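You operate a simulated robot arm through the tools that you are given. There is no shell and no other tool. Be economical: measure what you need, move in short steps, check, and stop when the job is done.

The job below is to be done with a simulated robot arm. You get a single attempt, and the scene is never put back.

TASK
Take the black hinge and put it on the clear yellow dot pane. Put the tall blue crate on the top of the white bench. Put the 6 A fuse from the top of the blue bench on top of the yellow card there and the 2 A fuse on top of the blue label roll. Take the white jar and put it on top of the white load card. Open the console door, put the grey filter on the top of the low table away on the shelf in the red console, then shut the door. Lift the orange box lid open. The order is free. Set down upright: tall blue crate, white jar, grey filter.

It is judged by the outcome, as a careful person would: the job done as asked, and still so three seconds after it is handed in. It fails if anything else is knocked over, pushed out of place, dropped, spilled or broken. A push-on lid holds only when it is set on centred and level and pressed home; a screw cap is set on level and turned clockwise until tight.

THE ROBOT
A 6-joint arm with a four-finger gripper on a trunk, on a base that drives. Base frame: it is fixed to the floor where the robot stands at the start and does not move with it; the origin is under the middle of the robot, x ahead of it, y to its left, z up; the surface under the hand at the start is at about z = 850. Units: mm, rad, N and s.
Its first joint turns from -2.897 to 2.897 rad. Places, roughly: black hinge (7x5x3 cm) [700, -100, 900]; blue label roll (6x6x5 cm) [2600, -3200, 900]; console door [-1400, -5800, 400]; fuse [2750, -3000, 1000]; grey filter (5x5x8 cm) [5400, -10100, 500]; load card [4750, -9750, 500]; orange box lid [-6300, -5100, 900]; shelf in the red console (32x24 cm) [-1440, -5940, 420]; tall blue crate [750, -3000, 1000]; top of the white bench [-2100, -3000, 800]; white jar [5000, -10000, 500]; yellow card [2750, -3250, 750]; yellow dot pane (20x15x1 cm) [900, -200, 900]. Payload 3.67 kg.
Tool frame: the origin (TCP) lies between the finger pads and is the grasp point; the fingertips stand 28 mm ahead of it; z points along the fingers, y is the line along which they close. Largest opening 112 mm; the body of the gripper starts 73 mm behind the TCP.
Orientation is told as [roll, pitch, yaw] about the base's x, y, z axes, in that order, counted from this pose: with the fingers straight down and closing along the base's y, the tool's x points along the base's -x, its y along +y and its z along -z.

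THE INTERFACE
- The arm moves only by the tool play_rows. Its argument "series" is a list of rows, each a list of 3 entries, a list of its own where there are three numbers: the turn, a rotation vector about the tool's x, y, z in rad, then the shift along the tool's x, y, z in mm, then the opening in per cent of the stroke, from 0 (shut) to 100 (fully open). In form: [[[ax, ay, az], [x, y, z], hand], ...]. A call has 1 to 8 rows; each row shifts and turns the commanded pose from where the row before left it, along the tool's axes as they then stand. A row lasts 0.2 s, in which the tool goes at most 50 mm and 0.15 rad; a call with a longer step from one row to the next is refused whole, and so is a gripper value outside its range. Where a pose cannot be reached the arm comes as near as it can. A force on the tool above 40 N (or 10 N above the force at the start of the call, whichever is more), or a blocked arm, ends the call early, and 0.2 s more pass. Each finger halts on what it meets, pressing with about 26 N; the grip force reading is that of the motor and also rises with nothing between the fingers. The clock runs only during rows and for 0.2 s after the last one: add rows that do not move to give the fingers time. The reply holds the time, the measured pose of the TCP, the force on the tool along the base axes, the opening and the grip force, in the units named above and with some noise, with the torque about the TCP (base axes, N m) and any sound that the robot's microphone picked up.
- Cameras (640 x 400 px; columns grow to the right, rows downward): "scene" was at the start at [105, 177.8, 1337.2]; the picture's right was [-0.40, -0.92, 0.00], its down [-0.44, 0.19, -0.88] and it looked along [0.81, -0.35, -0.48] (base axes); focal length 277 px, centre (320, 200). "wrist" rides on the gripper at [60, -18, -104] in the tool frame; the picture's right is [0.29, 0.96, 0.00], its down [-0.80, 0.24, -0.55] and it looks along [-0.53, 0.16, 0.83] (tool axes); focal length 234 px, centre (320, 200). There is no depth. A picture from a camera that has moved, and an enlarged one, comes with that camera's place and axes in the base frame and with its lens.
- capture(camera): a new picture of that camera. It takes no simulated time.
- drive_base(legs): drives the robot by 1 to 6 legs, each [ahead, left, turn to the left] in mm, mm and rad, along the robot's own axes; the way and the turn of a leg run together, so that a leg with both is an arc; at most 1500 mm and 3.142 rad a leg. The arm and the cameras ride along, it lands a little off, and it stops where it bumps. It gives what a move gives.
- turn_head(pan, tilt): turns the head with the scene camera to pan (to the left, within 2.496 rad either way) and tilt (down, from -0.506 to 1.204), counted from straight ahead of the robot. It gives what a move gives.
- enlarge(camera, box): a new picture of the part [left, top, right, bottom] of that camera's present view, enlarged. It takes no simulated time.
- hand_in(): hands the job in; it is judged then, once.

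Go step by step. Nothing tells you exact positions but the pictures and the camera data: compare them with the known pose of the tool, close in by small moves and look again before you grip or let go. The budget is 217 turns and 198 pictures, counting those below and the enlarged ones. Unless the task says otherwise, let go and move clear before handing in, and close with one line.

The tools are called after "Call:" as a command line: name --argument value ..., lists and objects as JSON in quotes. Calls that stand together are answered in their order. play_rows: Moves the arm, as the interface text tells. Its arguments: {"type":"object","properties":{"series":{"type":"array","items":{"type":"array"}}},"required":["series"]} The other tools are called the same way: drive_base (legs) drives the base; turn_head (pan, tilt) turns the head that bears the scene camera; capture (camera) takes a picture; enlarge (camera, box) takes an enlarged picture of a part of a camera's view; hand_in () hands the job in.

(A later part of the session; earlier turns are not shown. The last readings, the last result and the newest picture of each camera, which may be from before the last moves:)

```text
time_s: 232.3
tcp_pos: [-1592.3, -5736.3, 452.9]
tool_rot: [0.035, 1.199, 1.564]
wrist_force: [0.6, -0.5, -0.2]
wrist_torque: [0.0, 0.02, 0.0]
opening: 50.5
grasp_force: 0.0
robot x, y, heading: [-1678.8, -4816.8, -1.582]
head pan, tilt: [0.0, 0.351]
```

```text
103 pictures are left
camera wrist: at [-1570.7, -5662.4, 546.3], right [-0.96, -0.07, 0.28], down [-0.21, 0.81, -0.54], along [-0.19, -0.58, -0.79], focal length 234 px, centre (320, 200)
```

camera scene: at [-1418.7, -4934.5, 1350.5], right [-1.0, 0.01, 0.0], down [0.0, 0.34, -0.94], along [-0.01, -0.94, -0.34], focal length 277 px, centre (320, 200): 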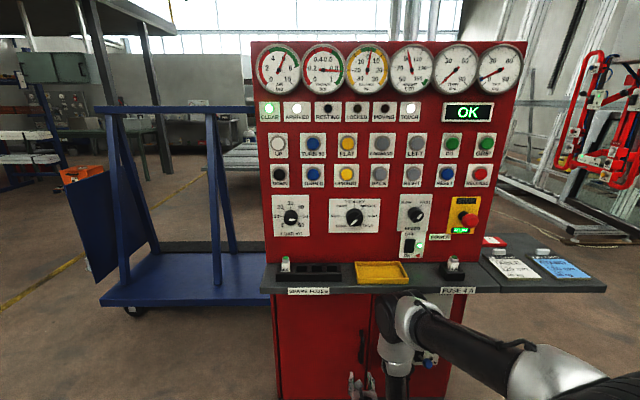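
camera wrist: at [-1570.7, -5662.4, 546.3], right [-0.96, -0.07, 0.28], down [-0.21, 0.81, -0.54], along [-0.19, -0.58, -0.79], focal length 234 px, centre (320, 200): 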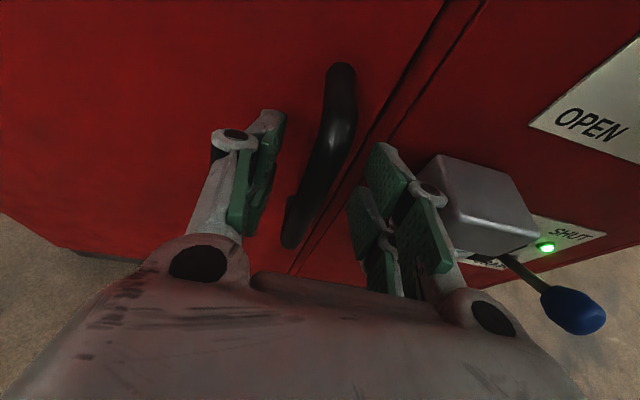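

Call:
play_rows --series '[[[0, 0, 0], [0, 0, 0], 20], [[0, 0, 0], [0, 0, 0], 0], [[0, 0, 0], [0, 0, 0], 0], [[0, 0, 0], [0, 0, 0], 0]]'

Call:
capture --camera "wrist"

```text
time_s: 233.3
tcp_pos: [-1591.5, -5736.5, 451.9]
tool_rot: [0.036, 1.2, 1.566]
wrist_force: [26.6, -3.3, -5.8]
wrist_torque: [0.35, -2.11, 0.19]
opening: 15.3
grasp_force: 45.2
robot x, y, heading: [-1678.1, -4817.0, -1.579]
head pan, tilt: [0.0, 0.351]
```

```text
102 pictures are left
camera wrist: at [-1568.8, -5662.0, 546.2], right [-0.96, -0.07, 0.28], down [-0.22, 0.81, -0.54], along [-0.19, -0.58, -0.79], focal length 234 px, centre (320, 200)
```

wrist: 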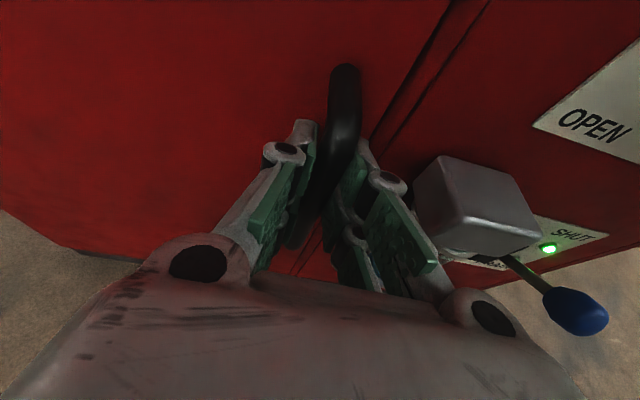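

Call:
play_rows --series '[[[0, 0, 0.03], [0, -2, 0], 0], [[0, 0, 0], [0, -1, 0], 0], [[0, 0, 0], [0, 0, 0], 0]]'

```text
time_s: 234.1
tcp_pos: [-1590.5, -5736.2, 451.7]
tool_rot: [-0.038, 1.199, 1.481]
wrist_force: [3.5, 0.3, -3.1]
wrist_torque: [-0.94, 1.95, 0.11]
opening: 15.1
grasp_force: 44.4
robot x, y, heading: [-1682.9, -4816.8, -1.581]
head pan, tilt: [0.0, 0.351]
```

Call:
play_rows --series '[[[0, 0, -0.015], [0, 0, 0], 0], [[0, 0, 0], [-3, -1.2, -7.6], 0], [[0, 0, 0], [-3, -1.6, -7.6], 0], [[0, 0, 0], [0, 0, 0], 0]]'

Call:
capture --camera "wrist"

```text
time_s: 235.1
tcp_pos: [-1588.9, -5720.0, 451.6]
tool_rot: [-0.004, 1.199, 1.514]
wrist_force: [-36.5, 4.4, 8.3]
wrist_torque: [-0.47, 0.67, -0.37]
opening: 14.8
grasp_force: 45.1
robot x, y, heading: [-1678.6, -4817.2, -1.581]
head pan, tilt: [0.0, 0.351]
```

```text
101 pictures are left
camera wrist: at [-1566.3, -5646.4, 546.3], right [-0.96, -0.05, 0.27], down [-0.2, 0.82, -0.54], along [-0.19, -0.57, -0.8], focal length 234 px, centre (320, 200)
```

wrist: 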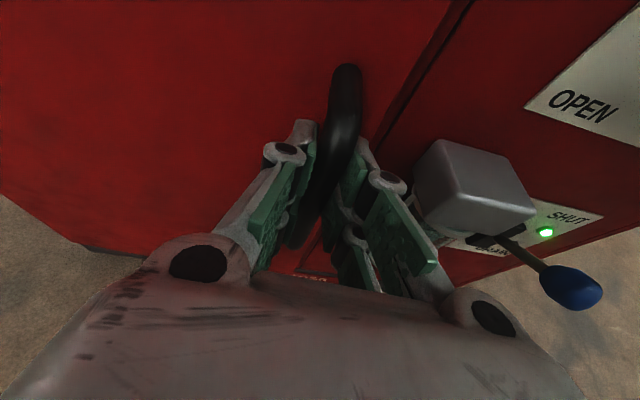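

Call:
play_rows --series '[[[0, 0, 0], [0, 2.5, 0], 0], [[0, 0, 0], [-6, -2, -15.2], 0], [[0, 0, 0], [0, 0, 0], 0]]'

Call:
play_rows --series '[[[0, 0, 0], [-6, -3.4, -15], 0], [[0, 0, 0], [0, 0, 0], 0]]'

```text
time_s: 235.9
tcp_pos: [-1584.3, -5702.8, 451.1]
tool_rot: [-0.001, 1.199, 1.521]
wrist_force: [-27.8, 6.1, 8.0]
wrist_torque: [0.22, 0.53, -0.15]
opening: 15.0
grasp_force: 45.0
robot x, y, heading: [-1681.1, -4817.4, -1.576]
head pan, tilt: [0.0, 0.351]
```

```text
time_s: 236.5
tcp_pos: [-1581.4, -5688.0, 450.9]
tool_rot: [-0.005, 1.202, 1.52]
wrist_force: [-28.3, 7.8, 14.3]
wrist_torque: [0.2, 0.58, -0.17]
opening: 15.0
grasp_force: 45.0
robot x, y, heading: [-1681.8, -4815.5, -1.578]
head pan, tilt: [0.0, 0.351]
```

Call:
play_rows --series '[[[0, 0, 0], [-5.9, -0.6, -14.9], 0], [[0, 0, 0], [-5.9, -3, -14.9], 0], [[0, 0, 0], [0, 0, 0], 0]]'

Call:
play_rows --series '[[[0, 0, 0], [-5.7, -4.4, -14.4], 0], [[0, 0, 0], [-5.7, -5, -14.4], 0], [[0, 0, 0], [0, 0, 0], 0]]'

Call:
capture --camera "scene"

```text
time_s: 237.3
tcp_pos: [-1570.1, -5657.0, 451.1]
tool_rot: [-0.009, 1.201, 1.526]
wrist_force: [39.3, -15.9, -7.2]
wrist_torque: [0.76, -0.3, 0.31]
opening: 15.0
grasp_force: 44.7
robot x, y, heading: [-1678.3, -4816.3, -1.576]
head pan, tilt: [0.0, 0.351]
```

```text
time_s: 237.6
tcp_pos: [-1567.5, -5648.6, 451.3]
tool_rot: [-0.01, 1.2, 1.525]
wrist_force: [7.2, -2.5, -7.1]
wrist_torque: [0.11, 0.36, 0.07]
opening: 15.0
grasp_force: 45.0
robot x, y, heading: [-1679.0, -4821.7, -1.581]
head pan, tilt: [0.0, 0.351]
stopped in row 1: the force on the tool passed its limit at 58 N (the readings are from after the stop); the commanded pose is now the measured one
```

```text
100 pictures are left
camera scene: at [-1463.7, -4934.4, 1350.5], right [-1.0, 0.01, 0.0], down [0.0, 0.34, -0.94], along [-0.01, -0.94, -0.34], focal length 277 px, centre (320, 200)
```

scene: 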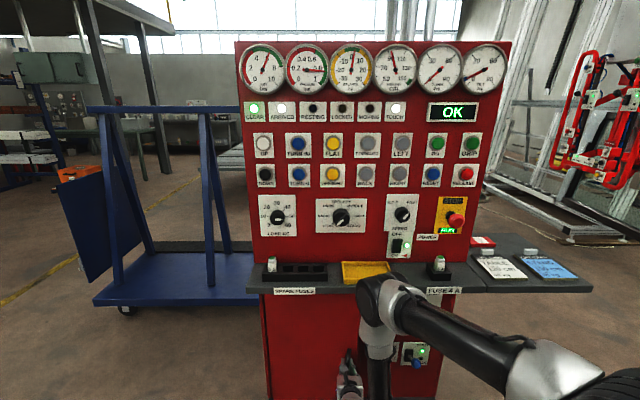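

Call:
play_rows --series '[[[0, 0, 0], [-5.5, -6.4, -14.1], 0], [[0, 0, 0], [-5.5, -6.4, -14.1], 0], [[0, 0, 0], [0, 0, 0], 0]]'

Call:
play_rows --series '[[[0, 0, 0], [-5.2, -7.9, -13.3], 0], [[0, 0, 0], [-5.2, -7.9, -13.3], 0], [[0, 0, 0], [0, 0, 0], 0]]'

```text
time_s: 238.4
tcp_pos: [-1553.5, -5619.7, 451.5]
tool_rot: [-0.012, 1.203, 1.524]
wrist_force: [24.3, -13.3, -23.7]
wrist_torque: [0.61, 0.16, 0.14]
opening: 15.1
grasp_force: 45.1
robot x, y, heading: [-1680.2, -4820.7, -1.578]
head pan, tilt: [0.0, 0.351]
```

```text
time_s: 239.2
tcp_pos: [-1536.1, -5593.2, 452.2]
tool_rot: [-0.012, 1.205, 1.524]
wrist_force: [21.0, -15.9, -13.4]
wrist_torque: [-0.23, 0.28, 0.03]
opening: 15.1
grasp_force: 45.4
robot x, y, heading: [-1679.2, -4819.6, -1.58]
head pan, tilt: [0.0, 0.351]
```

Call:
play_rows --series '[[[0, 0, 0], [-4.9, -10, -12.5], 0], [[0, 0, 0], [-4.9, -10, -12.5], 0], [[0, 0, 0], [0, 0, 0], 0]]'

Call:
play_rows --series '[[[0, 0, 0], [-4.5, -11, -11.5], 0], [[0, 0, 0], [-4.5, -11, -11.5], 0], [[0, 0, 0], [0, 0, 0], 0]]'

Call:
capture --camera "wrist"

```text
time_s: 240.0
tcp_pos: [-1516.4, -5566.4, 451.4]
tool_rot: [-0.013, 1.204, 1.522]
wrist_force: [12.0, -10.8, 2.3]
wrist_torque: [-0.51, 0.25, -0.07]
opening: 15.1
grasp_force: 45.0
robot x, y, heading: [-1679.5, -4820.3, -1.581]
head pan, tilt: [0.0, 0.351]
```

```text
time_s: 240.8
tcp_pos: [-1492.3, -5540.7, 451.9]
tool_rot: [-0.01, 1.203, 1.523]
wrist_force: [5.0, -5.7, 3.8]
wrist_torque: [0.07, 0.26, -0.02]
opening: 15.1
grasp_force: 45.1
robot x, y, heading: [-1680.5, -4820.5, -1.575]
head pan, tilt: [0.0, 0.351]
```

```text
99 pictures are left
camera wrist: at [-1472.0, -5466.3, 546.8], right [-0.96, -0.07, 0.27], down [-0.21, 0.81, -0.54], along [-0.18, -0.58, -0.8], focal length 234 px, centre (320, 200)
```

wrist: 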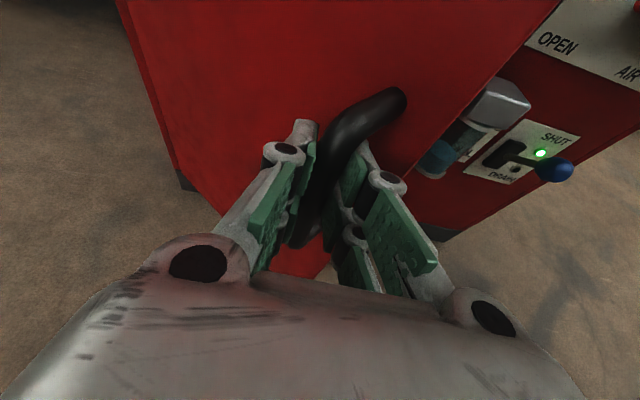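

Call:
play_rows --series '[[[0, 0, 0], [-4.1, -11.9, -10.4], 0], [[0, 0, 0], [-4.1, -11.9, -10.4], 0], [[0, 0, 0], [0, 0, 0], 0]]'

Call:
play_rows --series '[[[0, 0, 0], [-3.6, -13, -9.2], 0], [[0, 0, 0], [-3.6, -13, -9.2], 0], [[0, 0, 0], [0, 0, 0], 0]]'

Call:
play_rows --series '[[[0, 0, 0], [-3.1, -14, -7.9], 0], [[0, 0, 0], [-3.1, -14, -7.9], 0], [[0, 0, 0], [0, 0, 0], 0]]'

```text
time_s: 241.6
tcp_pos: [-1469.4, -5520.7, 450.9]
tool_rot: [-0.01, 1.205, 1.526]
wrist_force: [-10.2, 11.9, 26.0]
wrist_torque: [-0.47, 0.54, -0.21]
opening: 14.9
grasp_force: 44.6
robot x, y, heading: [-1679.9, -4816.1, -1.582]
head pan, tilt: [0.0, 0.351]
```

```text
time_s: 242.4
tcp_pos: [-1443.0, -5502.2, 450.7]
tool_rot: [-0.011, 1.204, 1.524]
wrist_force: [-12.4, 20.1, 28.3]
wrist_torque: [0.06, 0.59, -0.17]
opening: 14.9
grasp_force: 45.0
robot x, y, heading: [-1680.8, -4816.5, -1.573]
head pan, tilt: [0.0, 0.351]
```

```text
time_s: 243.2
tcp_pos: [-1413.8, -5485.6, 450.4]
tool_rot: [-0.01, 1.199, 1.525]
wrist_force: [-3.8, 6.9, -9.1]
wrist_torque: [1.01, 0.33, 0.03]
opening: 14.9
grasp_force: 45.0
robot x, y, heading: [-1678.5, -4819.3, -1.581]
head pan, tilt: [0.0, 0.351]
```

Call:
play_rows --series '[[[0, 0, 0], [-2.6, -14.9, -6.5], 0], [[0, 0, 0], [-2.6, -14.9, -6.5], 0], [[0, 0, 0], [0, 0, 0], 0]]'

Call:
play_rows --series '[[[0, 0, 0], [-2, -15.5, -5], 0], [[0, 0, 0], [-2, -15.5, -5], 0], [[0, 0, 0], [0, 0, 0], 0]]'

Call:
play_rows --series '[[[0, 0, 0], [-1.4, -16, -3.5], 0], [[0, 0, 0], [-1.4, -16, -3.5], 0], [[0, 0, 0], [0, 0, 0], 0]]'

Call:
capture --camera "wrist"

Call:
capture --camera "scene"

```text
time_s: 244.0
tcp_pos: [-1384.1, -5472.8, 450.7]
tool_rot: [-0.007, 1.2, 1.529]
wrist_force: [-10.3, 25.2, -9.0]
wrist_torque: [0.53, 0.39, -0.05]
opening: 15.0
grasp_force: 45.0
robot x, y, heading: [-1686.1, -4818.7, -1.581]
head pan, tilt: [0.0, 0.351]
```

```text
time_s: 244.4
tcp_pos: [-1369.3, -5468.9, 450.4]
tool_rot: [-0.002, 1.201, 1.535]
wrist_force: [-1.6, 3.2, 5.8]
wrist_torque: [0.42, 0.16, 0.12]
opening: 14.9
grasp_force: 45.5
robot x, y, heading: [-1680.3, -4819.7, -1.578]
head pan, tilt: [0.0, 0.351]
stopped in row 2: the force on the tool passed its limit at 41 N (the readings are from after the stop); the commanded pose is now the measured one
```

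```text
time_s: 245.2
tcp_pos: [-1339.0, -5461.0, 450.4]
tool_rot: [-0.003, 1.201, 1.537]
wrist_force: [-3.2, 11.2, 11.9]
wrist_torque: [0.26, 0.1, -0.05]
opening: 14.8
grasp_force: 45.4
robot x, y, heading: [-1680.0, -4816.3, -1.58]
head pan, tilt: [0.0, 0.351]
stopped in row 3: the force on the tool passed its limit at 40 N (the readings are from after the stop); the commanded pose is now the measured one
```

```text
98 pictures are left
camera wrist: at [-1317.2, -5385.6, 545.1], right [-0.96, -0.07, 0.27], down [-0.21, 0.81, -0.54], along [-0.18, -0.58, -0.8], focal length 234 px, centre (320, 200)
```

wrist: 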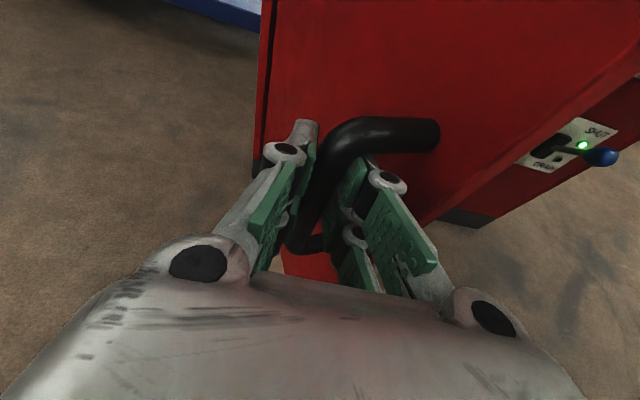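

```text
97 pictures are left
camera scene: at [-1464.3, -4932.9, 1350.6], right [-1.0, 0.01, 0.0], down [0.0, 0.34, -0.94], along [-0.01, -0.94, -0.34], focal length 277 px, centre (320, 200)
```

scene: 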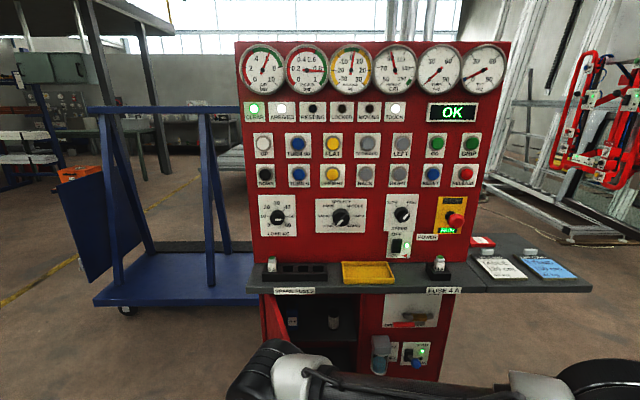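

Call:
play_rows --series '[[[0, 0, 0], [-1.5, -15.5, -3.8], 0], [[0, 0, 0], [-1.2, -15.5, -3], 0], [[0, 0, 0], [0, 0, 0], 0]]'

Call:
play_rows --series '[[[0, 0, 0], [-0.8, -16, -2], 0], [[0, 0, 0], [-0.4, -16, -1], 0], [[0, 0, 0], [0, 0, 0], 0]]'

Call:
play_rows --series '[[[0, 0, 0], [0.2, -16, 0.4], 0], [[0, 0, 0], [0.7, -16, 1.6], 0], [[0, 0, 0], [0, 0, 0], 0]]'

Call:
capture --camera "wrist"

```text
time_s: 246.0
tcp_pos: [-1306.5, -5455.4, 450.0]
tool_rot: [-0.004, 1.203, 1.534]
wrist_force: [-1.0, 8.4, 22.7]
wrist_torque: [0.41, 0.15, 0.08]
opening: 15.0
grasp_force: 45.1
robot x, y, heading: [-1677.8, -4815.9, -1.579]
head pan, tilt: [0.0, 0.351]
```

```text
time_s: 246.8
tcp_pos: [-1274.0, -5451.7, 450.2]
tool_rot: [-0.004, 1.202, 1.531]
wrist_force: [0.2, 7.1, 30.2]
wrist_torque: [-0.09, 0.16, 0.04]
opening: 14.8
grasp_force: 44.7
robot x, y, heading: [-1678.7, -4818.0, -1.577]
head pan, tilt: [0.0, 0.351]
```

```text
time_s: 247.6
tcp_pos: [-1241.3, -5456.0, 448.3]
tool_rot: [0.001, 1.201, 1.538]
wrist_force: [2.5, 30.4, 23.6]
wrist_torque: [0.56, 0.01, -0.03]
opening: 14.9
grasp_force: 45.3
robot x, y, heading: [-1680.6, -4816.6, -1.581]
head pan, tilt: [0.0, 0.351]
```

```text
96 pictures are left
camera wrist: at [-1221.5, -5380.1, 542.9], right [-0.96, -0.07, 0.27], down [-0.21, 0.81, -0.54], along [-0.18, -0.58, -0.8], focal length 234 px, centre (320, 200)
```

wrist: 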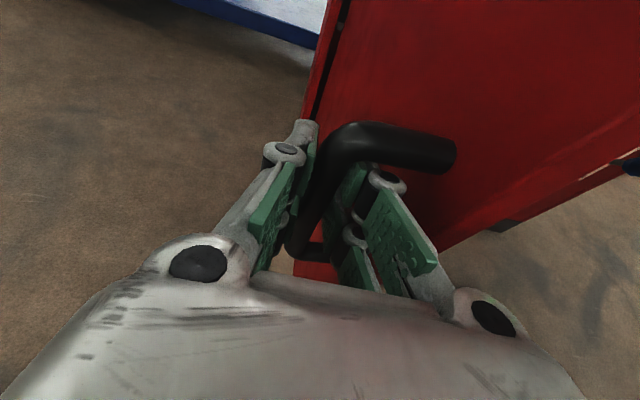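

Call:
play_rows --series '[[[0, 0, 0], [1, -16, 0.5], 0], [[0, 0, 0], [1, -16, 2], 0], [[0, 0, 0], [0, 0, 0], 0]]'

Call:
play_rows --series '[[[0, 0, 0], [1.5, -15, 3], 0], [[0, 0, 0], [2, -15, 4], 0], [[0, 0, 0], [0, 0, 0], 0]]'

Call:
play_rows --series '[[[0, 0, 0], [0, 0, 0], 18], [[0, 0, 0], [0, 0, 0], 30], [[0, 0, 0], [0, 0, 0], 30], [[0, 0, 0], [0, 0, -20], 30], [[0, 0, 0], [0, 0, -30], 30], [[0, 0, 0], [0, 0, -30], 30], [[0, 0, 0], [0, 0, 0], 30]]'

Call:
capture --camera "wrist"

```text
time_s: 248.0
tcp_pos: [-1230.8, -5457.5, 447.6]
tool_rot: [-0.013, 1.182, 1.524]
wrist_force: [0.0, -0.8, -6.5]
wrist_torque: [0.68, 0.1, -0.04]
opening: 15.0
grasp_force: 44.9
robot x, y, heading: [-1681.4, -4819.2, -1.577]
head pan, tilt: [0.0, 0.351]
stopped in row 1: the force on the tool passed its limit at 111 N (the readings are from after the stop); the commanded pose is now the measured one
```

```text
time_s: 248.3
tcp_pos: [-1227.6, -5457.8, 448.4]
tool_rot: [-0.011, 1.174, 1.523]
wrist_force: [-0.1, -1.5, -5.1]
wrist_torque: [0.28, 0.07, 0.09]
opening: 14.5
grasp_force: 45.2
robot x, y, heading: [-1683.3, -4816.9, -1.579]
head pan, tilt: [0.0, 0.351]
stopped in row 1: the force on the tool passed its limit at 68 N (the readings are from after the stop); the commanded pose is now the measured one
```

```text
time_s: 249.9
tcp_pos: [-1225.2, -5383.5, 478.8]
tool_rot: [-0.013, 1.176, 1.524]
wrist_force: [-0.4, 0.1, -0.7]
wrist_torque: [0.01, -0.01, -0.01]
opening: 33.5
grasp_force: 0.0
robot x, y, heading: [-1678.6, -4814.8, -1.578]
head pan, tilt: [0.0, 0.351]
```

```text
95 pictures are left
camera wrist: at [-1203.5, -5311.5, 575.7], right [-0.96, -0.08, 0.26], down [-0.21, 0.83, -0.52], along [-0.18, -0.56, -0.81], focal length 234 px, centre (320, 200)
```

wrist: 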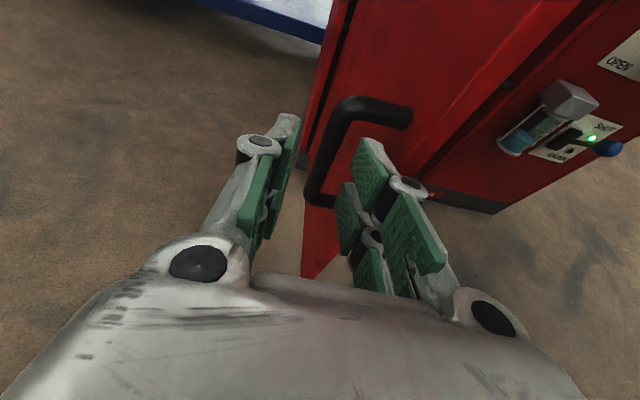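

The door stands open at about 90°. I back away and raise the hand for the trip to the low table.

Call:
drive_base --legs '[[-450, 0, 0]]'

Call:
play_rows --series '[[[0, 0, 0], [46, 0, 10], 30], [[0, 0, 0], [46, 0, 10], 30], [[0, 0, 0], [46, 0, 10], 30], [[0, 0, 0], [46, 0, 10], 30], [[0, 0, 0], [46, 0, 10], 30], [[0, 0, 0], [46, 0, 0], 30], [[0, 0, 0], [46, 0, 0], 30], [[0, 0, 0], [46, 0, -10], 30]]'

Call:
turn_head --pan 0.75 --tilt 0.2

Call:
capture --camera "scene"

```text
time_s: 252.2
tcp_pos: [-1207.9, -5002.8, 480.1]
tool_rot: [-0.013, 1.175, 1.54]
wrist_force: [0.1, 0.1, -0.6]
wrist_torque: [-0.01, 0.0, 0.01]
opening: 33.6
grasp_force: 0.0
robot x, y, heading: [-1670.6, -4440.0, -1.56]
head pan, tilt: [0.0, 0.351]
stopped in leg 1: the robot was blocked; the commanded pose is now the measured one
```

```text
time_s: 254.1
tcp_pos: [-1211.1, -5181.3, 804.7]
tool_rot: [-0.012, 1.177, 1.541]
wrist_force: [0.5, 0.9, -0.3]
wrist_torque: [0.03, -0.01, -0.04]
opening: 33.4
grasp_force: 0.1
robot x, y, heading: [-1676.2, -4446.6, -1.558]
head pan, tilt: [0.0, 0.351]
```

```text
time_s: 255.2
tcp_pos: [-1210.8, -5182.4, 804.3]
tool_rot: [-0.013, 1.173, 1.541]
wrist_force: [0.6, -0.5, -0.2]
wrist_torque: [0.01, 0.03, -0.01]
opening: 33.6
grasp_force: 0.1
robot x, y, heading: [-1675.3, -4441.7, -1.56]
head pan, tilt: [0.75, 0.201]
```

```text
94 pictures are left
camera scene: at [-1392.1, -4531.5, 1364.5], right [-0.73, -0.69, 0.0], down [-0.14, 0.14, -0.98], along [0.67, -0.71, -0.2], focal length 277 px, centre (320, 200)
```

scene: 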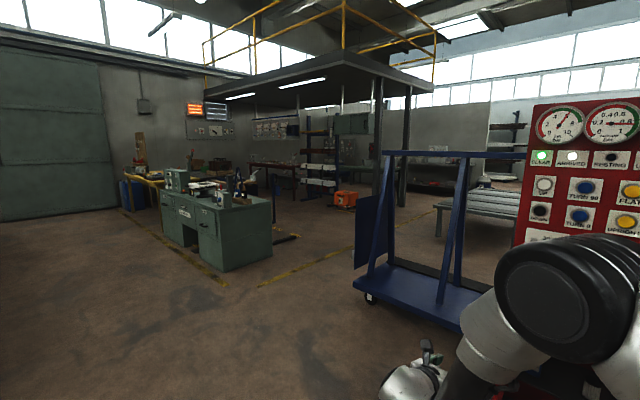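

The base bumped something behind me; I check it, then plan the route.

Call:
drive_base --legs '[[40, 0, 0]]'

Call:
turn_head --pan 2.45 --tilt 0.45

Call:
capture --camera "scene"

Call:
turn_head --pan -2.45 --tilt 0.45

Call:
capture --camera "scene"

```text
time_s: 256.0
tcp_pos: [-1209.5, -5221.5, 804.3]
tool_rot: [-0.011, 1.175, 1.539]
wrist_force: [0.4, 0.3, 0.4]
wrist_torque: [0.04, 0.03, -0.02]
opening: 33.4
grasp_force: 0.2
robot x, y, heading: [-1674.3, -4483.2, -1.559]
head pan, tilt: [0.75, 0.201]
```

```text
time_s: 257.8
tcp_pos: [-1210.4, -5222.3, 806.0]
tool_rot: [-0.011, 1.176, 1.538]
wrist_force: [0.1, 0.3, 1.1]
wrist_torque: [0.0, -0.02, 0.02]
opening: 33.7
grasp_force: 0.1
robot x, y, heading: [-1675.7, -4482.6, -1.564]
head pan, tilt: [2.45, 0.45]
```

```text
93 pictures are left
camera scene: at [-1397.8, -4432.5, 1341.3], right [0.78, -0.63, 0.0], down [-0.27, -0.34, -0.9], along [0.57, 0.7, -0.44], focal length 277 px, centre (320, 200)
```

scene: 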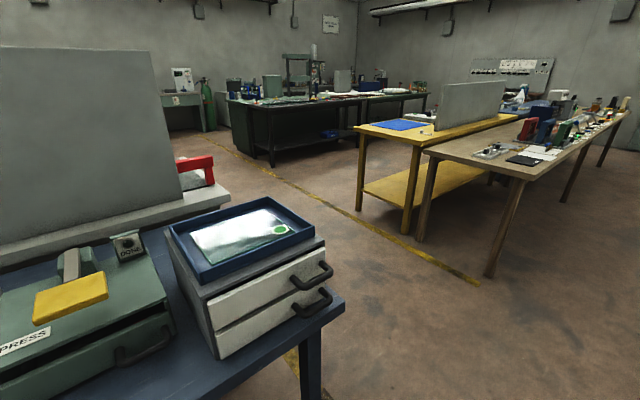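

```text
time_s: 261.6
tcp_pos: [-1210.8, -5222.6, 804.8]
tool_rot: [-0.013, 1.174, 1.541]
wrist_force: [0.1, -0.6, 0.5]
wrist_torque: [-0.02, -0.01, -0.01]
opening: 33.5
grasp_force: 0.2
robot x, y, heading: [-1671.9, -4489.5, -1.56]
head pan, tilt: [-2.45, 0.45]
```

```text
92 pictures are left
camera scene: at [-1515.1, -4433.6, 1341.3], right [0.76, 0.64, 0.0], down [0.28, -0.33, -0.9], along [-0.58, 0.69, -0.44], focal length 277 px, centre (320, 200)
```

scene: 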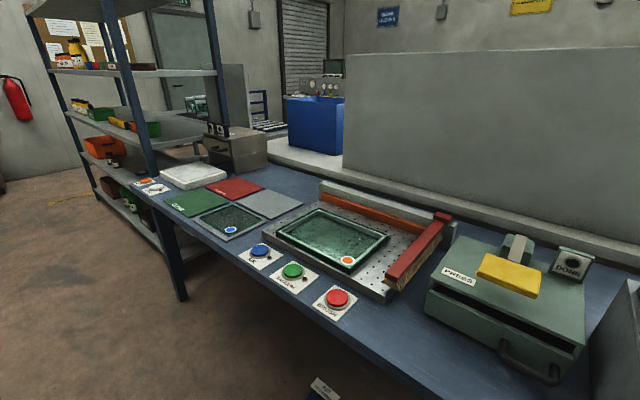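

The way back leads past the cart; I drive east and then south between cart and green desk, then look toward the low table.

Call:
drive_base --legs '[[0, 800, 0], [280, 0, 0], [0, 1450, 0], [1400, 0, 0], [1000, 0, 0]]'

Call:
turn_head --pan 0.85 --tilt 0.2

Call:
capture --camera "scene"

```text
time_s: 285.9
tcp_pos: [1050.9, -7935.7, 804.6]
tool_rot: [-0.011, 1.174, 1.538]
wrist_force: [0.0, 0.3, 0.7]
wrist_torque: [0.01, 0.0, 0.03]
opening: 33.6
grasp_force: 0.0
robot x, y, heading: [592.8, -7196.4, -1.563]
head pan, tilt: [-2.45, 0.45]
```

```text
time_s: 288.7
tcp_pos: [1051.0, -7934.0, 804.9]
tool_rot: [-0.011, 1.176, 1.537]
wrist_force: [0.3, 0.7, 0.5]
wrist_torque: [0.03, 0.01, -0.02]
opening: 33.7
grasp_force: 0.0
robot x, y, heading: [591.1, -7199.9, -1.569]
head pan, tilt: [0.85, 0.201]
```

```text
91 pictures are left
camera scene: at [877.5, -7276.8, 1364.5], right [-0.66, -0.76, 0.0], down [-0.15, 0.13, -0.98], along [0.74, -0.64, -0.2], focal length 277 px, centre (320, 200)
```

scene: 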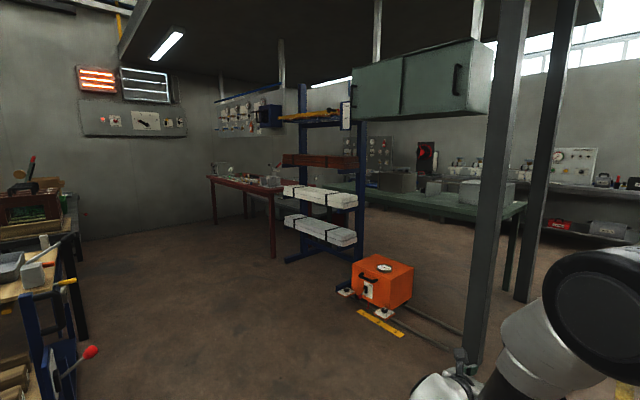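

Call:
drive_base --legs '[[780, 0, 0], [0, 0, 1.571], [1500, 0, 0], [1500, 0, 0], [1000, 0, 0]]'

Call:
turn_head --pan -1.1 --tilt 0.3

Call:
capture --camera "scene"

```text
time_s: 315.4
tcp_pos: [5312.1, -7553.7, 804.8]
tool_rot: [-0.011, 1.174, 3.074]
wrist_force: [0.5, -0.5, -0.1]
wrist_torque: [0.0, 0.0, 0.01]
opening: 33.5
grasp_force: 0.1
robot x, y, heading: [4553.9, -7988.2, -0.029]
head pan, tilt: [0.85, 0.201]
```

```text
time_s: 317.3
tcp_pos: [5311.3, -7553.4, 805.7]
tool_rot: [-0.013, 1.174, 3.074]
wrist_force: [0.1, -0.5, -0.1]
wrist_torque: [0.03, 0.0, 0.0]
opening: 33.7
grasp_force: 0.0
robot x, y, heading: [4559.9, -7992.2, -0.026]
head pan, tilt: [-1.1, 0.3]
```

```text
90 pictures are left
camera scene: at [4626.6, -7858.9, 1355.3], right [-0.9, -0.43, 0.0], down [-0.13, 0.27, -0.96], along [0.41, -0.86, -0.3], focal length 277 px, centre (320, 200)
```

scene: 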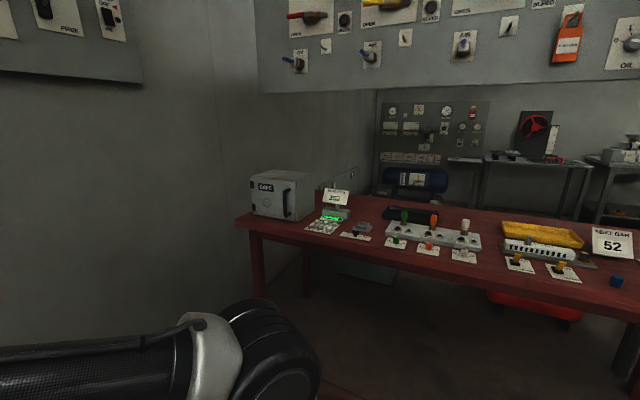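

The low table lies behind this red table; I go back west to look for the way around.

Call:
drive_base --legs '[[-1500, 0, 0.026], [-1000, 0, 0], [0, -900, 0]]'

Call:
turn_head --pan -0.75 --tilt 0.3

Call:
capture --camera "scene"

```text
time_s: 332.7
tcp_pos: [2810.8, -8102.3, 805.5]
tool_rot: [-0.014, 1.175, 3.099]
wrist_force: [-0.4, -0.1, -0.8]
wrist_torque: [0.01, 0.01, -0.01]
opening: 33.6
grasp_force: 0.1
robot x, y, heading: [2071.4, -8560.2, -0.001]
head pan, tilt: [-1.1, 0.3]
stopped in leg 3: the robot was blocked; the commanded pose is now the measured one
```

```text
time_s: 333.5
tcp_pos: [2810.9, -8102.5, 805.3]
tool_rot: [-0.013, 1.175, 3.1]
wrist_force: [0.9, -0.8, -0.4]
wrist_torque: [-0.04, 0.02, -0.01]
opening: 33.6
grasp_force: 0.1
robot x, y, heading: [2071.2, -8554.9, -0.005]
head pan, tilt: [-0.75, 0.3]
```

```text
89 pictures are left
camera scene: at [2160.0, -8406.0, 1355.3], right [-0.68, -0.73, 0.0], down [-0.22, 0.2, -0.96], along [0.7, -0.65, -0.3], focal length 277 px, centre (320, 200)
```

scene: 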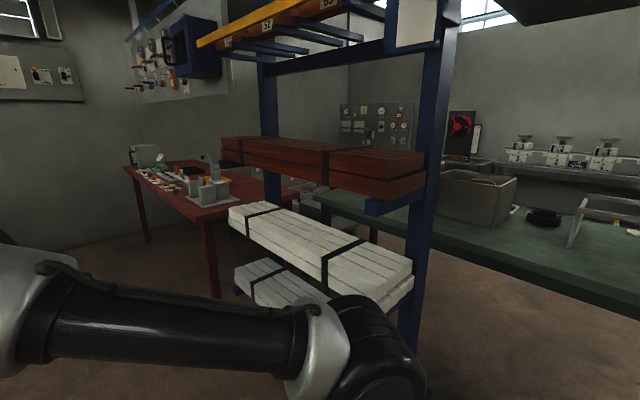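

I bumped something on my right; I check it before moving on.

Call:
turn_head --pan -1.35 --tilt 0.85

Call:
capture --camera "scene"

```text
time_s: 334.5
tcp_pos: [2810.9, -8101.5, 805.5]
tool_rot: [-0.015, 1.174, 3.101]
wrist_force: [-0.3, -0.7, 0.3]
wrist_torque: [-0.01, 0.0, -0.02]
opening: 33.7
grasp_force: 0.0
robot x, y, heading: [2073.2, -8557.9, -0.0]
head pan, tilt: [-1.349, 0.85]
```

```text
88 pictures are left
camera scene: at [2109.0, -8418.4, 1306.9], right [-0.98, -0.22, 0.0], down [-0.16, 0.73, -0.66], along [0.14, -0.64, -0.75], focal length 277 px, centre (320, 200)
```

scene: 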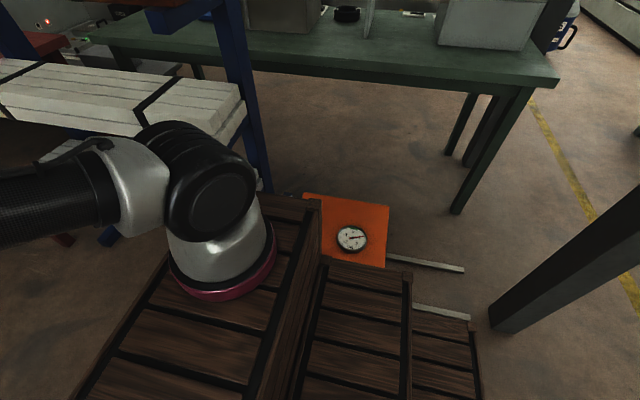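

The low table must be reached from the south side, around the green table. I centre the hand and drive around the west end.

Call:
drive_base --legs '[[0, 80, 0]]'

Call:
play_rows --series '[[[0, 0, 0], [0, 44, 0], 30], [[0, 0, 0], [0, 44, 0], 30], [[0, 0, 0], [0, 44, 0], 30], [[0, 0, 0], [0, 44, 0], 30], [[0, 0, 0], [0, 44, 0], 30], [[0, 0, 0], [0, 44, 0], 30], [[0, 0, 0], [0, 44, 0], 30], [[0, 0, 0], [0, 20, 0], 30]]'

Call:
drive_base --legs '[[-1500, 0, 0], [-150, 0, 0], [0, -1400, 0], [0, -1350, 0]]'

Call:
turn_head --pan 0.15 --tilt 0.25

Call:
capture --camera "scene"

```text
time_s: 335.6
tcp_pos: [2809.8, -8018.5, 805.6]
tool_rot: [-0.013, 1.174, 3.102]
wrist_force: [0.3, 0.3, 0.0]
wrist_torque: [0.05, -0.02, -0.01]
opening: 33.7
grasp_force: 0.0
robot x, y, heading: [2069.2, -8476.3, 0.001]
head pan, tilt: [-1.349, 0.85]
```

```text
time_s: 337.4
tcp_pos: [2802.4, -8349.0, 803.7]
tool_rot: [-0.017, 1.174, 3.102]
wrist_force: [0.3, 0.4, -0.1]
wrist_torque: [0.03, 0.0, 0.05]
opening: 33.5
grasp_force: 0.1
robot x, y, heading: [2068.5, -8475.6, 0.003]
head pan, tilt: [-1.349, 0.85]
```

```text
time_s: 345.6
tcp_pos: [1202.7, -8340.4, 804.0]
tool_rot: [-0.013, 1.177, 3.094]
wrist_force: [-0.2, 0.6, -0.3]
wrist_torque: [0.01, -0.04, 0.04]
opening: 33.8
grasp_force: 0.2
robot x, y, heading: [473.1, -8459.9, -0.015]
head pan, tilt: [-1.349, 0.85]
stopped in leg 2: the robot was blocked; the commanded pose is now the measured one
```

```text
time_s: 347.2
tcp_pos: [1203.7, -8340.3, 804.1]
tool_rot: [-0.015, 1.174, 3.091]
wrist_force: [0.2, 0.5, -1.4]
wrist_torque: [-0.04, -0.01, 0.03]
opening: 33.5
grasp_force: 0.1
robot x, y, heading: [469.0, -8458.3, -0.014]
head pan, tilt: [0.15, 0.25]
```

```text
87 pictures are left
camera scene: at [587.8, -8232.6, 1360.0], right [0.14, -0.99, 0.0], down [-0.24, -0.03, -0.97], along [0.96, 0.13, -0.25], focal length 277 px, centre (320, 200)
```

scene: 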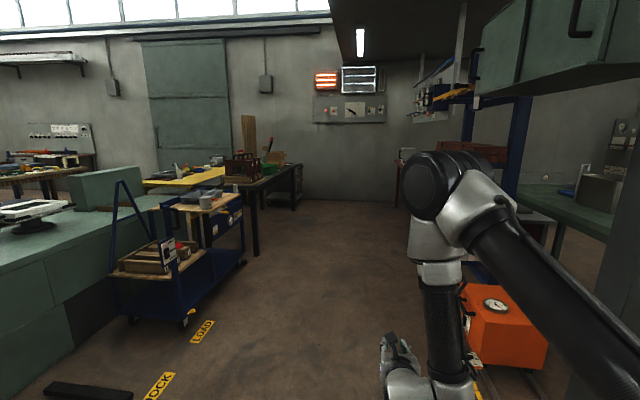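

Call:
drive_base --legs '[[50, 0, 0.014], [0, -1400, 0], [0, -1350, 0]]'

Call:
turn_head --pan 0.15 --tilt 0.25

Call:
capture --camera "scene"

```text
time_s: 361.1
tcp_pos: [1230.5, -11113.2, 803.3]
tool_rot: [-0.013, 1.175, 3.086]
wrist_force: [0.4, 0.4, 0.3]
wrist_torque: [-0.01, 0.01, -0.01]
opening: 33.4
grasp_force: 0.0
robot x, y, heading: [499.6, -11225.4, -0.017]
head pan, tilt: [0.15, 0.25]
```

```text
time_s: 361.8
tcp_pos: [1229.5, -11114.2, 804.1]
tool_rot: [-0.014, 1.176, 3.086]
wrist_force: [-0.1, 0.2, -0.5]
wrist_torque: [0.01, 0.02, 0.0]
opening: 33.4
grasp_force: 0.0
robot x, y, heading: [498.1, -11227.7, -0.01]
head pan, tilt: [0.15, 0.25]
```

```text
86 pictures are left
camera scene: at [614.9, -11001.3, 1360.0], right [0.13, -0.99, 0.0], down [-0.24, -0.03, -0.97], along [0.96, 0.13, -0.25], focal length 277 px, centre (320, 200)
```

scene: 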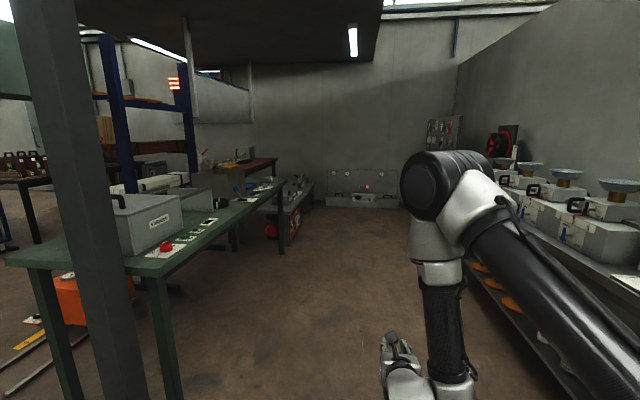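

Call:
drive_base --legs '[[1500, 0, 0.012], [1500, 0, 0], [1200, 0, 0]]'

Call:
turn_head --pan 1.3 --tilt 0.5

Call:
capture --camera "scene"

```text
time_s: 381.9
tcp_pos: [5440.8, -11192.7, 803.7]
tool_rot: [-0.015, 1.175, 3.087]
wrist_force: [-0.3, 0.5, -0.7]
wrist_torque: [-0.03, -0.01, -0.01]
opening: 33.6
grasp_force: 0.1
robot x, y, heading: [4710.4, -11307.8, -0.017]
head pan, tilt: [0.15, 0.25]
```

```text
time_s: 383.3
tcp_pos: [5439.6, -11193.7, 805.5]
tool_rot: [-0.014, 1.174, 3.087]
wrist_force: [-0.3, 0.2, 0.7]
wrist_torque: [0.0, -0.03, -0.01]
opening: 33.8
grasp_force: 0.0
robot x, y, heading: [4709.9, -11305.5, -0.016]
head pan, tilt: [1.3, 0.499]
```

```text
85 pictures are left
camera scene: at [4758.5, -11007.6, 1336.9], right [0.96, -0.28, 0.0], down [-0.14, -0.46, -0.88], along [0.25, 0.84, -0.48], focal length 277 px, centre (320, 200)
```

scene: 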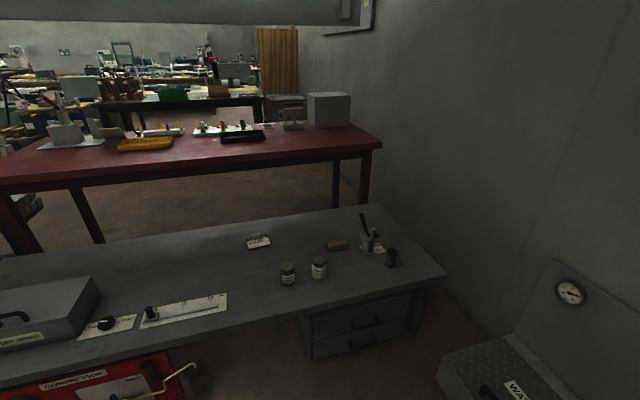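

Call:
enlarge --camera "scene" --box '[220, 190, 440, 320]'

```text
2.91 times, centred on (330, 255) of scene
camera zoom: at [4758.5, -11007.6, 1336.9], right [0.96, -0.28, 0.0], down [-0.14, -0.46, -0.88], along [0.25, 0.84, -0.48], focal length 806 px, centre (291, 40)
```

zoom: 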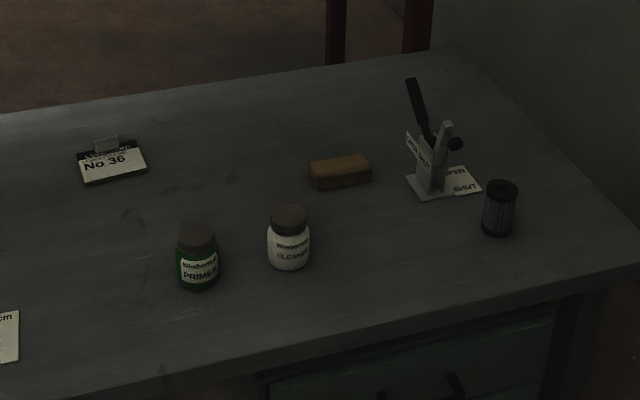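

I see the white CLEANER jar, the No 36 load card, and the dark mesh filter beside a lever valve. I turn to face the table and come in closer to measure.

Call:
drive_base --legs '[[0, 0, 1.587], [0, -420, 0], [380, 0, 0]]'

Call:
turn_head --pan -0.1 --tilt 0.75

Call:
capture --camera "scene"

Call:
capture --camera "wrist"

```text
time_s: 391.8
tcp_pos: [4994.7, -10198.6, 804.5]
tool_rot: [-0.015, 1.175, -1.595]
wrist_force: [-0.2, 0.6, 0.0]
wrist_torque: [0.01, 0.01, 0.02]
opening: 33.5
grasp_force: 0.1
robot x, y, heading: [5130.7, -10928.8, 1.584]
head pan, tilt: [1.3, 0.499]
```

```text
time_s: 393.3
tcp_pos: [4995.1, -10197.7, 805.1]
tool_rot: [-0.012, 1.175, -1.595]
wrist_force: [-1.1, -0.5, 0.1]
wrist_torque: [0.03, 0.0, 0.01]
opening: 33.5
grasp_force: 0.1
robot x, y, heading: [5134.2, -10924.9, 1.585]
head pan, tilt: [-0.099, 0.75]
```

```text
83 pictures are left
camera scene: at [4925.4, -10829.2, 1314.9], right [1.0, -0.08, 0.0], down [-0.06, -0.68, -0.73], along [0.06, 0.73, -0.68], focal length 277 px, centre (320, 200)
```

scene: 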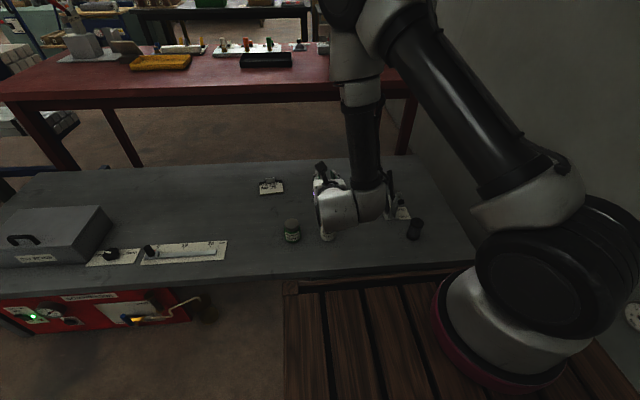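

```text
82 pictures are left
camera wrist: at [4976.3, -10271.6, 900.8], right [0.96, 0.1, 0.26], down [0.23, -0.82, -0.52], along [0.16, 0.56, -0.81], focal length 234 px, centre (320, 200)
```

wrist: 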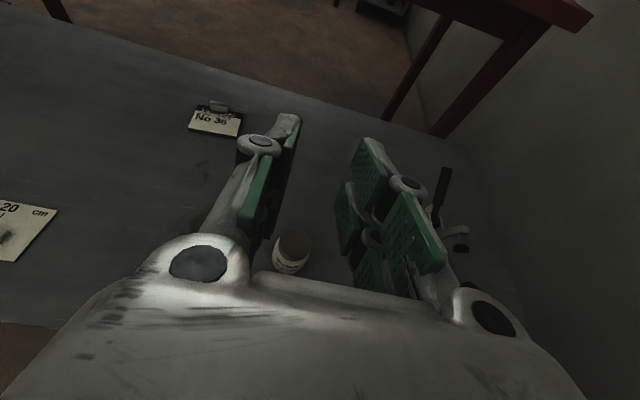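

Jar cap top ≈(5017,-10115,534) on a table at z≈460; card centre ≈(4783,-9815); filter ≈(5347,-10155). I lower the hand in front of the jar.

Call:
play_rows --series '[[[0, 0, 0], [-43.9, 3.1, 11.9], 80], [[0, 0, 0], [-43.9, 3.1, 11.9], 80], [[0, 0, 0], [-43.9, 3.1, 11.9], 80], [[0, 0, 0], [-43.9, 3.1, 11.9], 80], [[0, 0, 0], [-43.9, 3.1, 11.9], 80], [[0, 0, 0], [-43.9, 3.1, 11.9], 80], [[0, 0, 0], [-43.9, 3.1, 11.9], 80], [[0, 0, 0], [0, 0, 0], 80]]'

Call:
capture --camera "wrist"

Call:
capture --camera "scene"

```text
time_s: 395.1
tcp_pos: [5014.8, -10243.0, 488.8]
tool_rot: [-0.013, 1.176, -1.594]
wrist_force: [0.8, -0.8, -0.8]
wrist_torque: [-0.01, 0.03, -0.04]
opening: 89.7
grasp_force: 0.0
robot x, y, heading: [5132.6, -10927.0, 1.586]
head pan, tilt: [-0.099, 0.75]
```

```text
81 pictures are left
camera wrist: at [4996.4, -10315.5, 585.5], right [0.96, 0.1, 0.26], down [0.23, -0.82, -0.52], along [0.16, 0.56, -0.81], focal length 234 px, centre (320, 200)
```

wrist: 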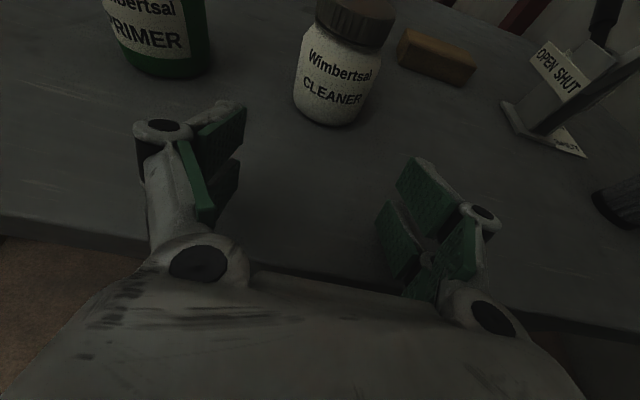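

```text
80 pictures are left
camera scene: at [4925.5, -10829.2, 1314.9], right [1.0, -0.09, 0.0], down [-0.06, -0.68, -0.73], along [0.06, 0.73, -0.68], focal length 277 px, centre (320, 200)
```

scene: 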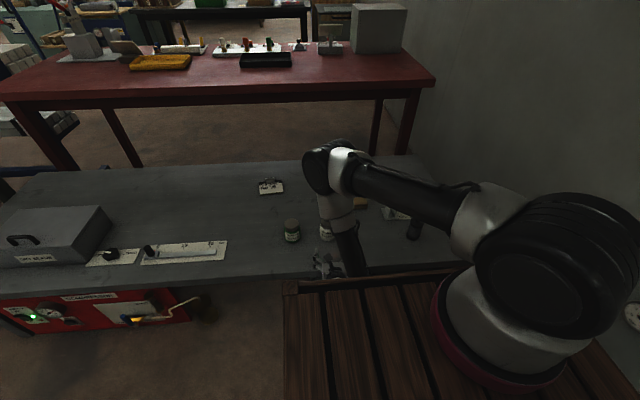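

Call:
play_rows --series '[[[0, 0, 0], [16, 1, 38], 80], [[0, 0, 0], [16, 1, 38], 80], [[0, 0, 0], [15.5, 1, 37.5], 80], [[0, 0, 0], [0, 0, 0], 80]]'

Call:
capture --camera "wrist"

```text
time_s: 396.1
tcp_pos: [5017.2, -10117.5, 489.3]
tool_rot: [-0.014, 1.176, -1.594]
wrist_force: [-0.1, 0.1, -0.3]
wrist_torque: [0.01, -0.02, 0.0]
opening: 89.6
grasp_force: 0.1
robot x, y, heading: [5132.8, -10931.1, 1.587]
head pan, tilt: [-0.099, 0.75]
```

```text
79 pictures are left
camera wrist: at [4999.1, -10190.1, 585.6], right [0.96, 0.1, 0.26], down [0.23, -0.82, -0.52], along [0.16, 0.56, -0.81], focal length 234 px, centre (320, 200)
```

wrist: 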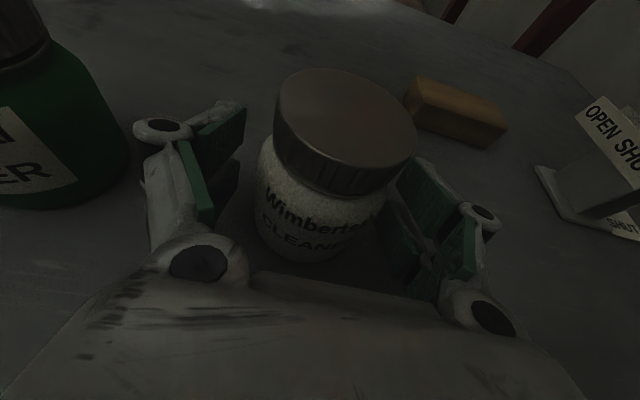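

Call:
play_rows --series '[[[0, 0, 0], [0, 5, 0], 80], [[0, 0, 0], [0, 0, 0], 65], [[0, 0, 0], [0, 0, 0], 50], [[0, 0, 0], [0, 0, 0], 40], [[0, 0, 0], [0, 0, 0], 35], [[0, 0, 0], [0, 0, 0], 35]]'

```text
time_s: 397.5
tcp_pos: [5023.4, -10118.1, 488.4]
tool_rot: [-0.013, 1.176, -1.596]
wrist_force: [-0.3, -0.9, 2.5]
wrist_torque: [-0.04, -0.09, -0.02]
opening: 62.6
grasp_force: 26.0
robot x, y, heading: [5135.5, -10926.5, 1.587]
head pan, tilt: [-0.099, 0.75]
```

Call:
play_rows --series '[[[0, 0, 0], [0, 0, 0], 30], [[0, 0, 0], [18, 0, -7.7], 30], [[0, 0, 0], [37, 0, -15.5], 30], [[0, 0, 0], [37, 0, -15.5], 30], [[0, 0, 0], [0, 0, 0], 30]]'

Call:
capture --camera "wrist"

```text
time_s: 398.7
tcp_pos: [5023.5, -10119.4, 590.7]
tool_rot: [-0.013, 1.173, -1.593]
wrist_force: [0.7, -1.3, -2.6]
wrist_torque: [-0.06, 0.0, -0.01]
opening: 62.6
grasp_force: 26.0
robot x, y, heading: [5133.0, -10926.7, 1.586]
head pan, tilt: [-0.099, 0.75]
```

```text
78 pictures are left
camera wrist: at [5005.7, -10192.2, 686.0], right [0.96, 0.1, 0.26], down [0.23, -0.82, -0.52], along [0.16, 0.56, -0.81], focal length 234 px, centre (320, 200)
```

wrist: 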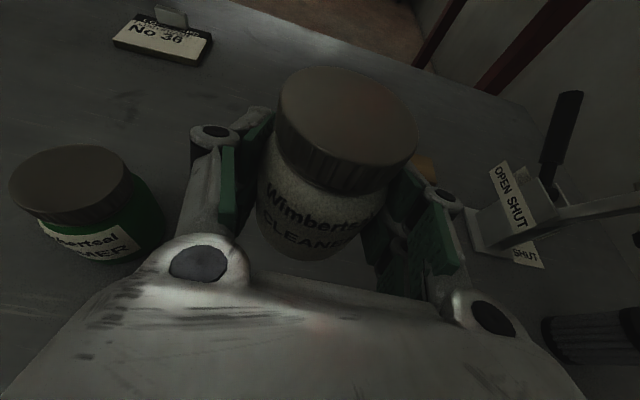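

Call:
drive_base --legs '[[205, 0, 0], [0, 240, 0]]'

Call:
capture --camera "wrist"

Call:
capture --camera "scene"

```text
time_s: 401.7
tcp_pos: [4775.8, -9915.6, 589.3]
tool_rot: [-0.015, 1.174, -1.589]
wrist_force: [0.5, -0.1, -2.5]
wrist_torque: [-0.02, 0.02, -0.01]
opening: 63.1
grasp_force: 26.2
robot x, y, heading: [4890.7, -10725.8, 1.597]
head pan, tilt: [-0.099, 0.75]
```

```text
77 pictures are left
camera wrist: at [4758.3, -9989.2, 685.7], right [0.96, 0.11, 0.26], down [0.23, -0.82, -0.52], along [0.16, 0.56, -0.81], focal length 234 px, centre (320, 200)
```

wrist: 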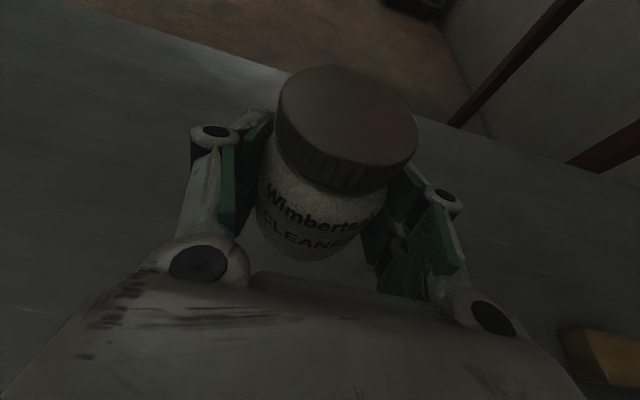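

```text
76 pictures are left
camera scene: at [4682.4, -10626.7, 1314.9], right [1.0, -0.08, 0.0], down [-0.05, -0.68, -0.73], along [0.06, 0.73, -0.68], focal length 277 px, centre (320, 200)
```

scene: 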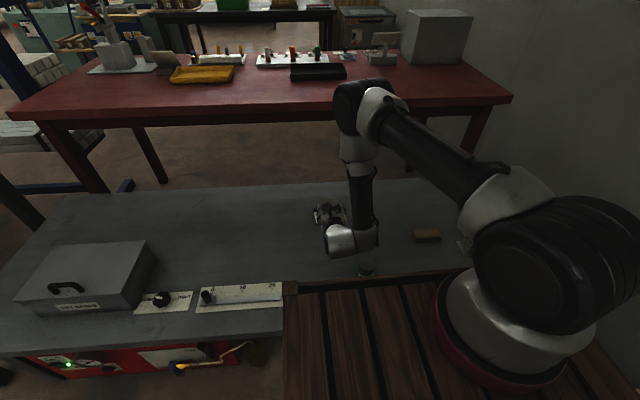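

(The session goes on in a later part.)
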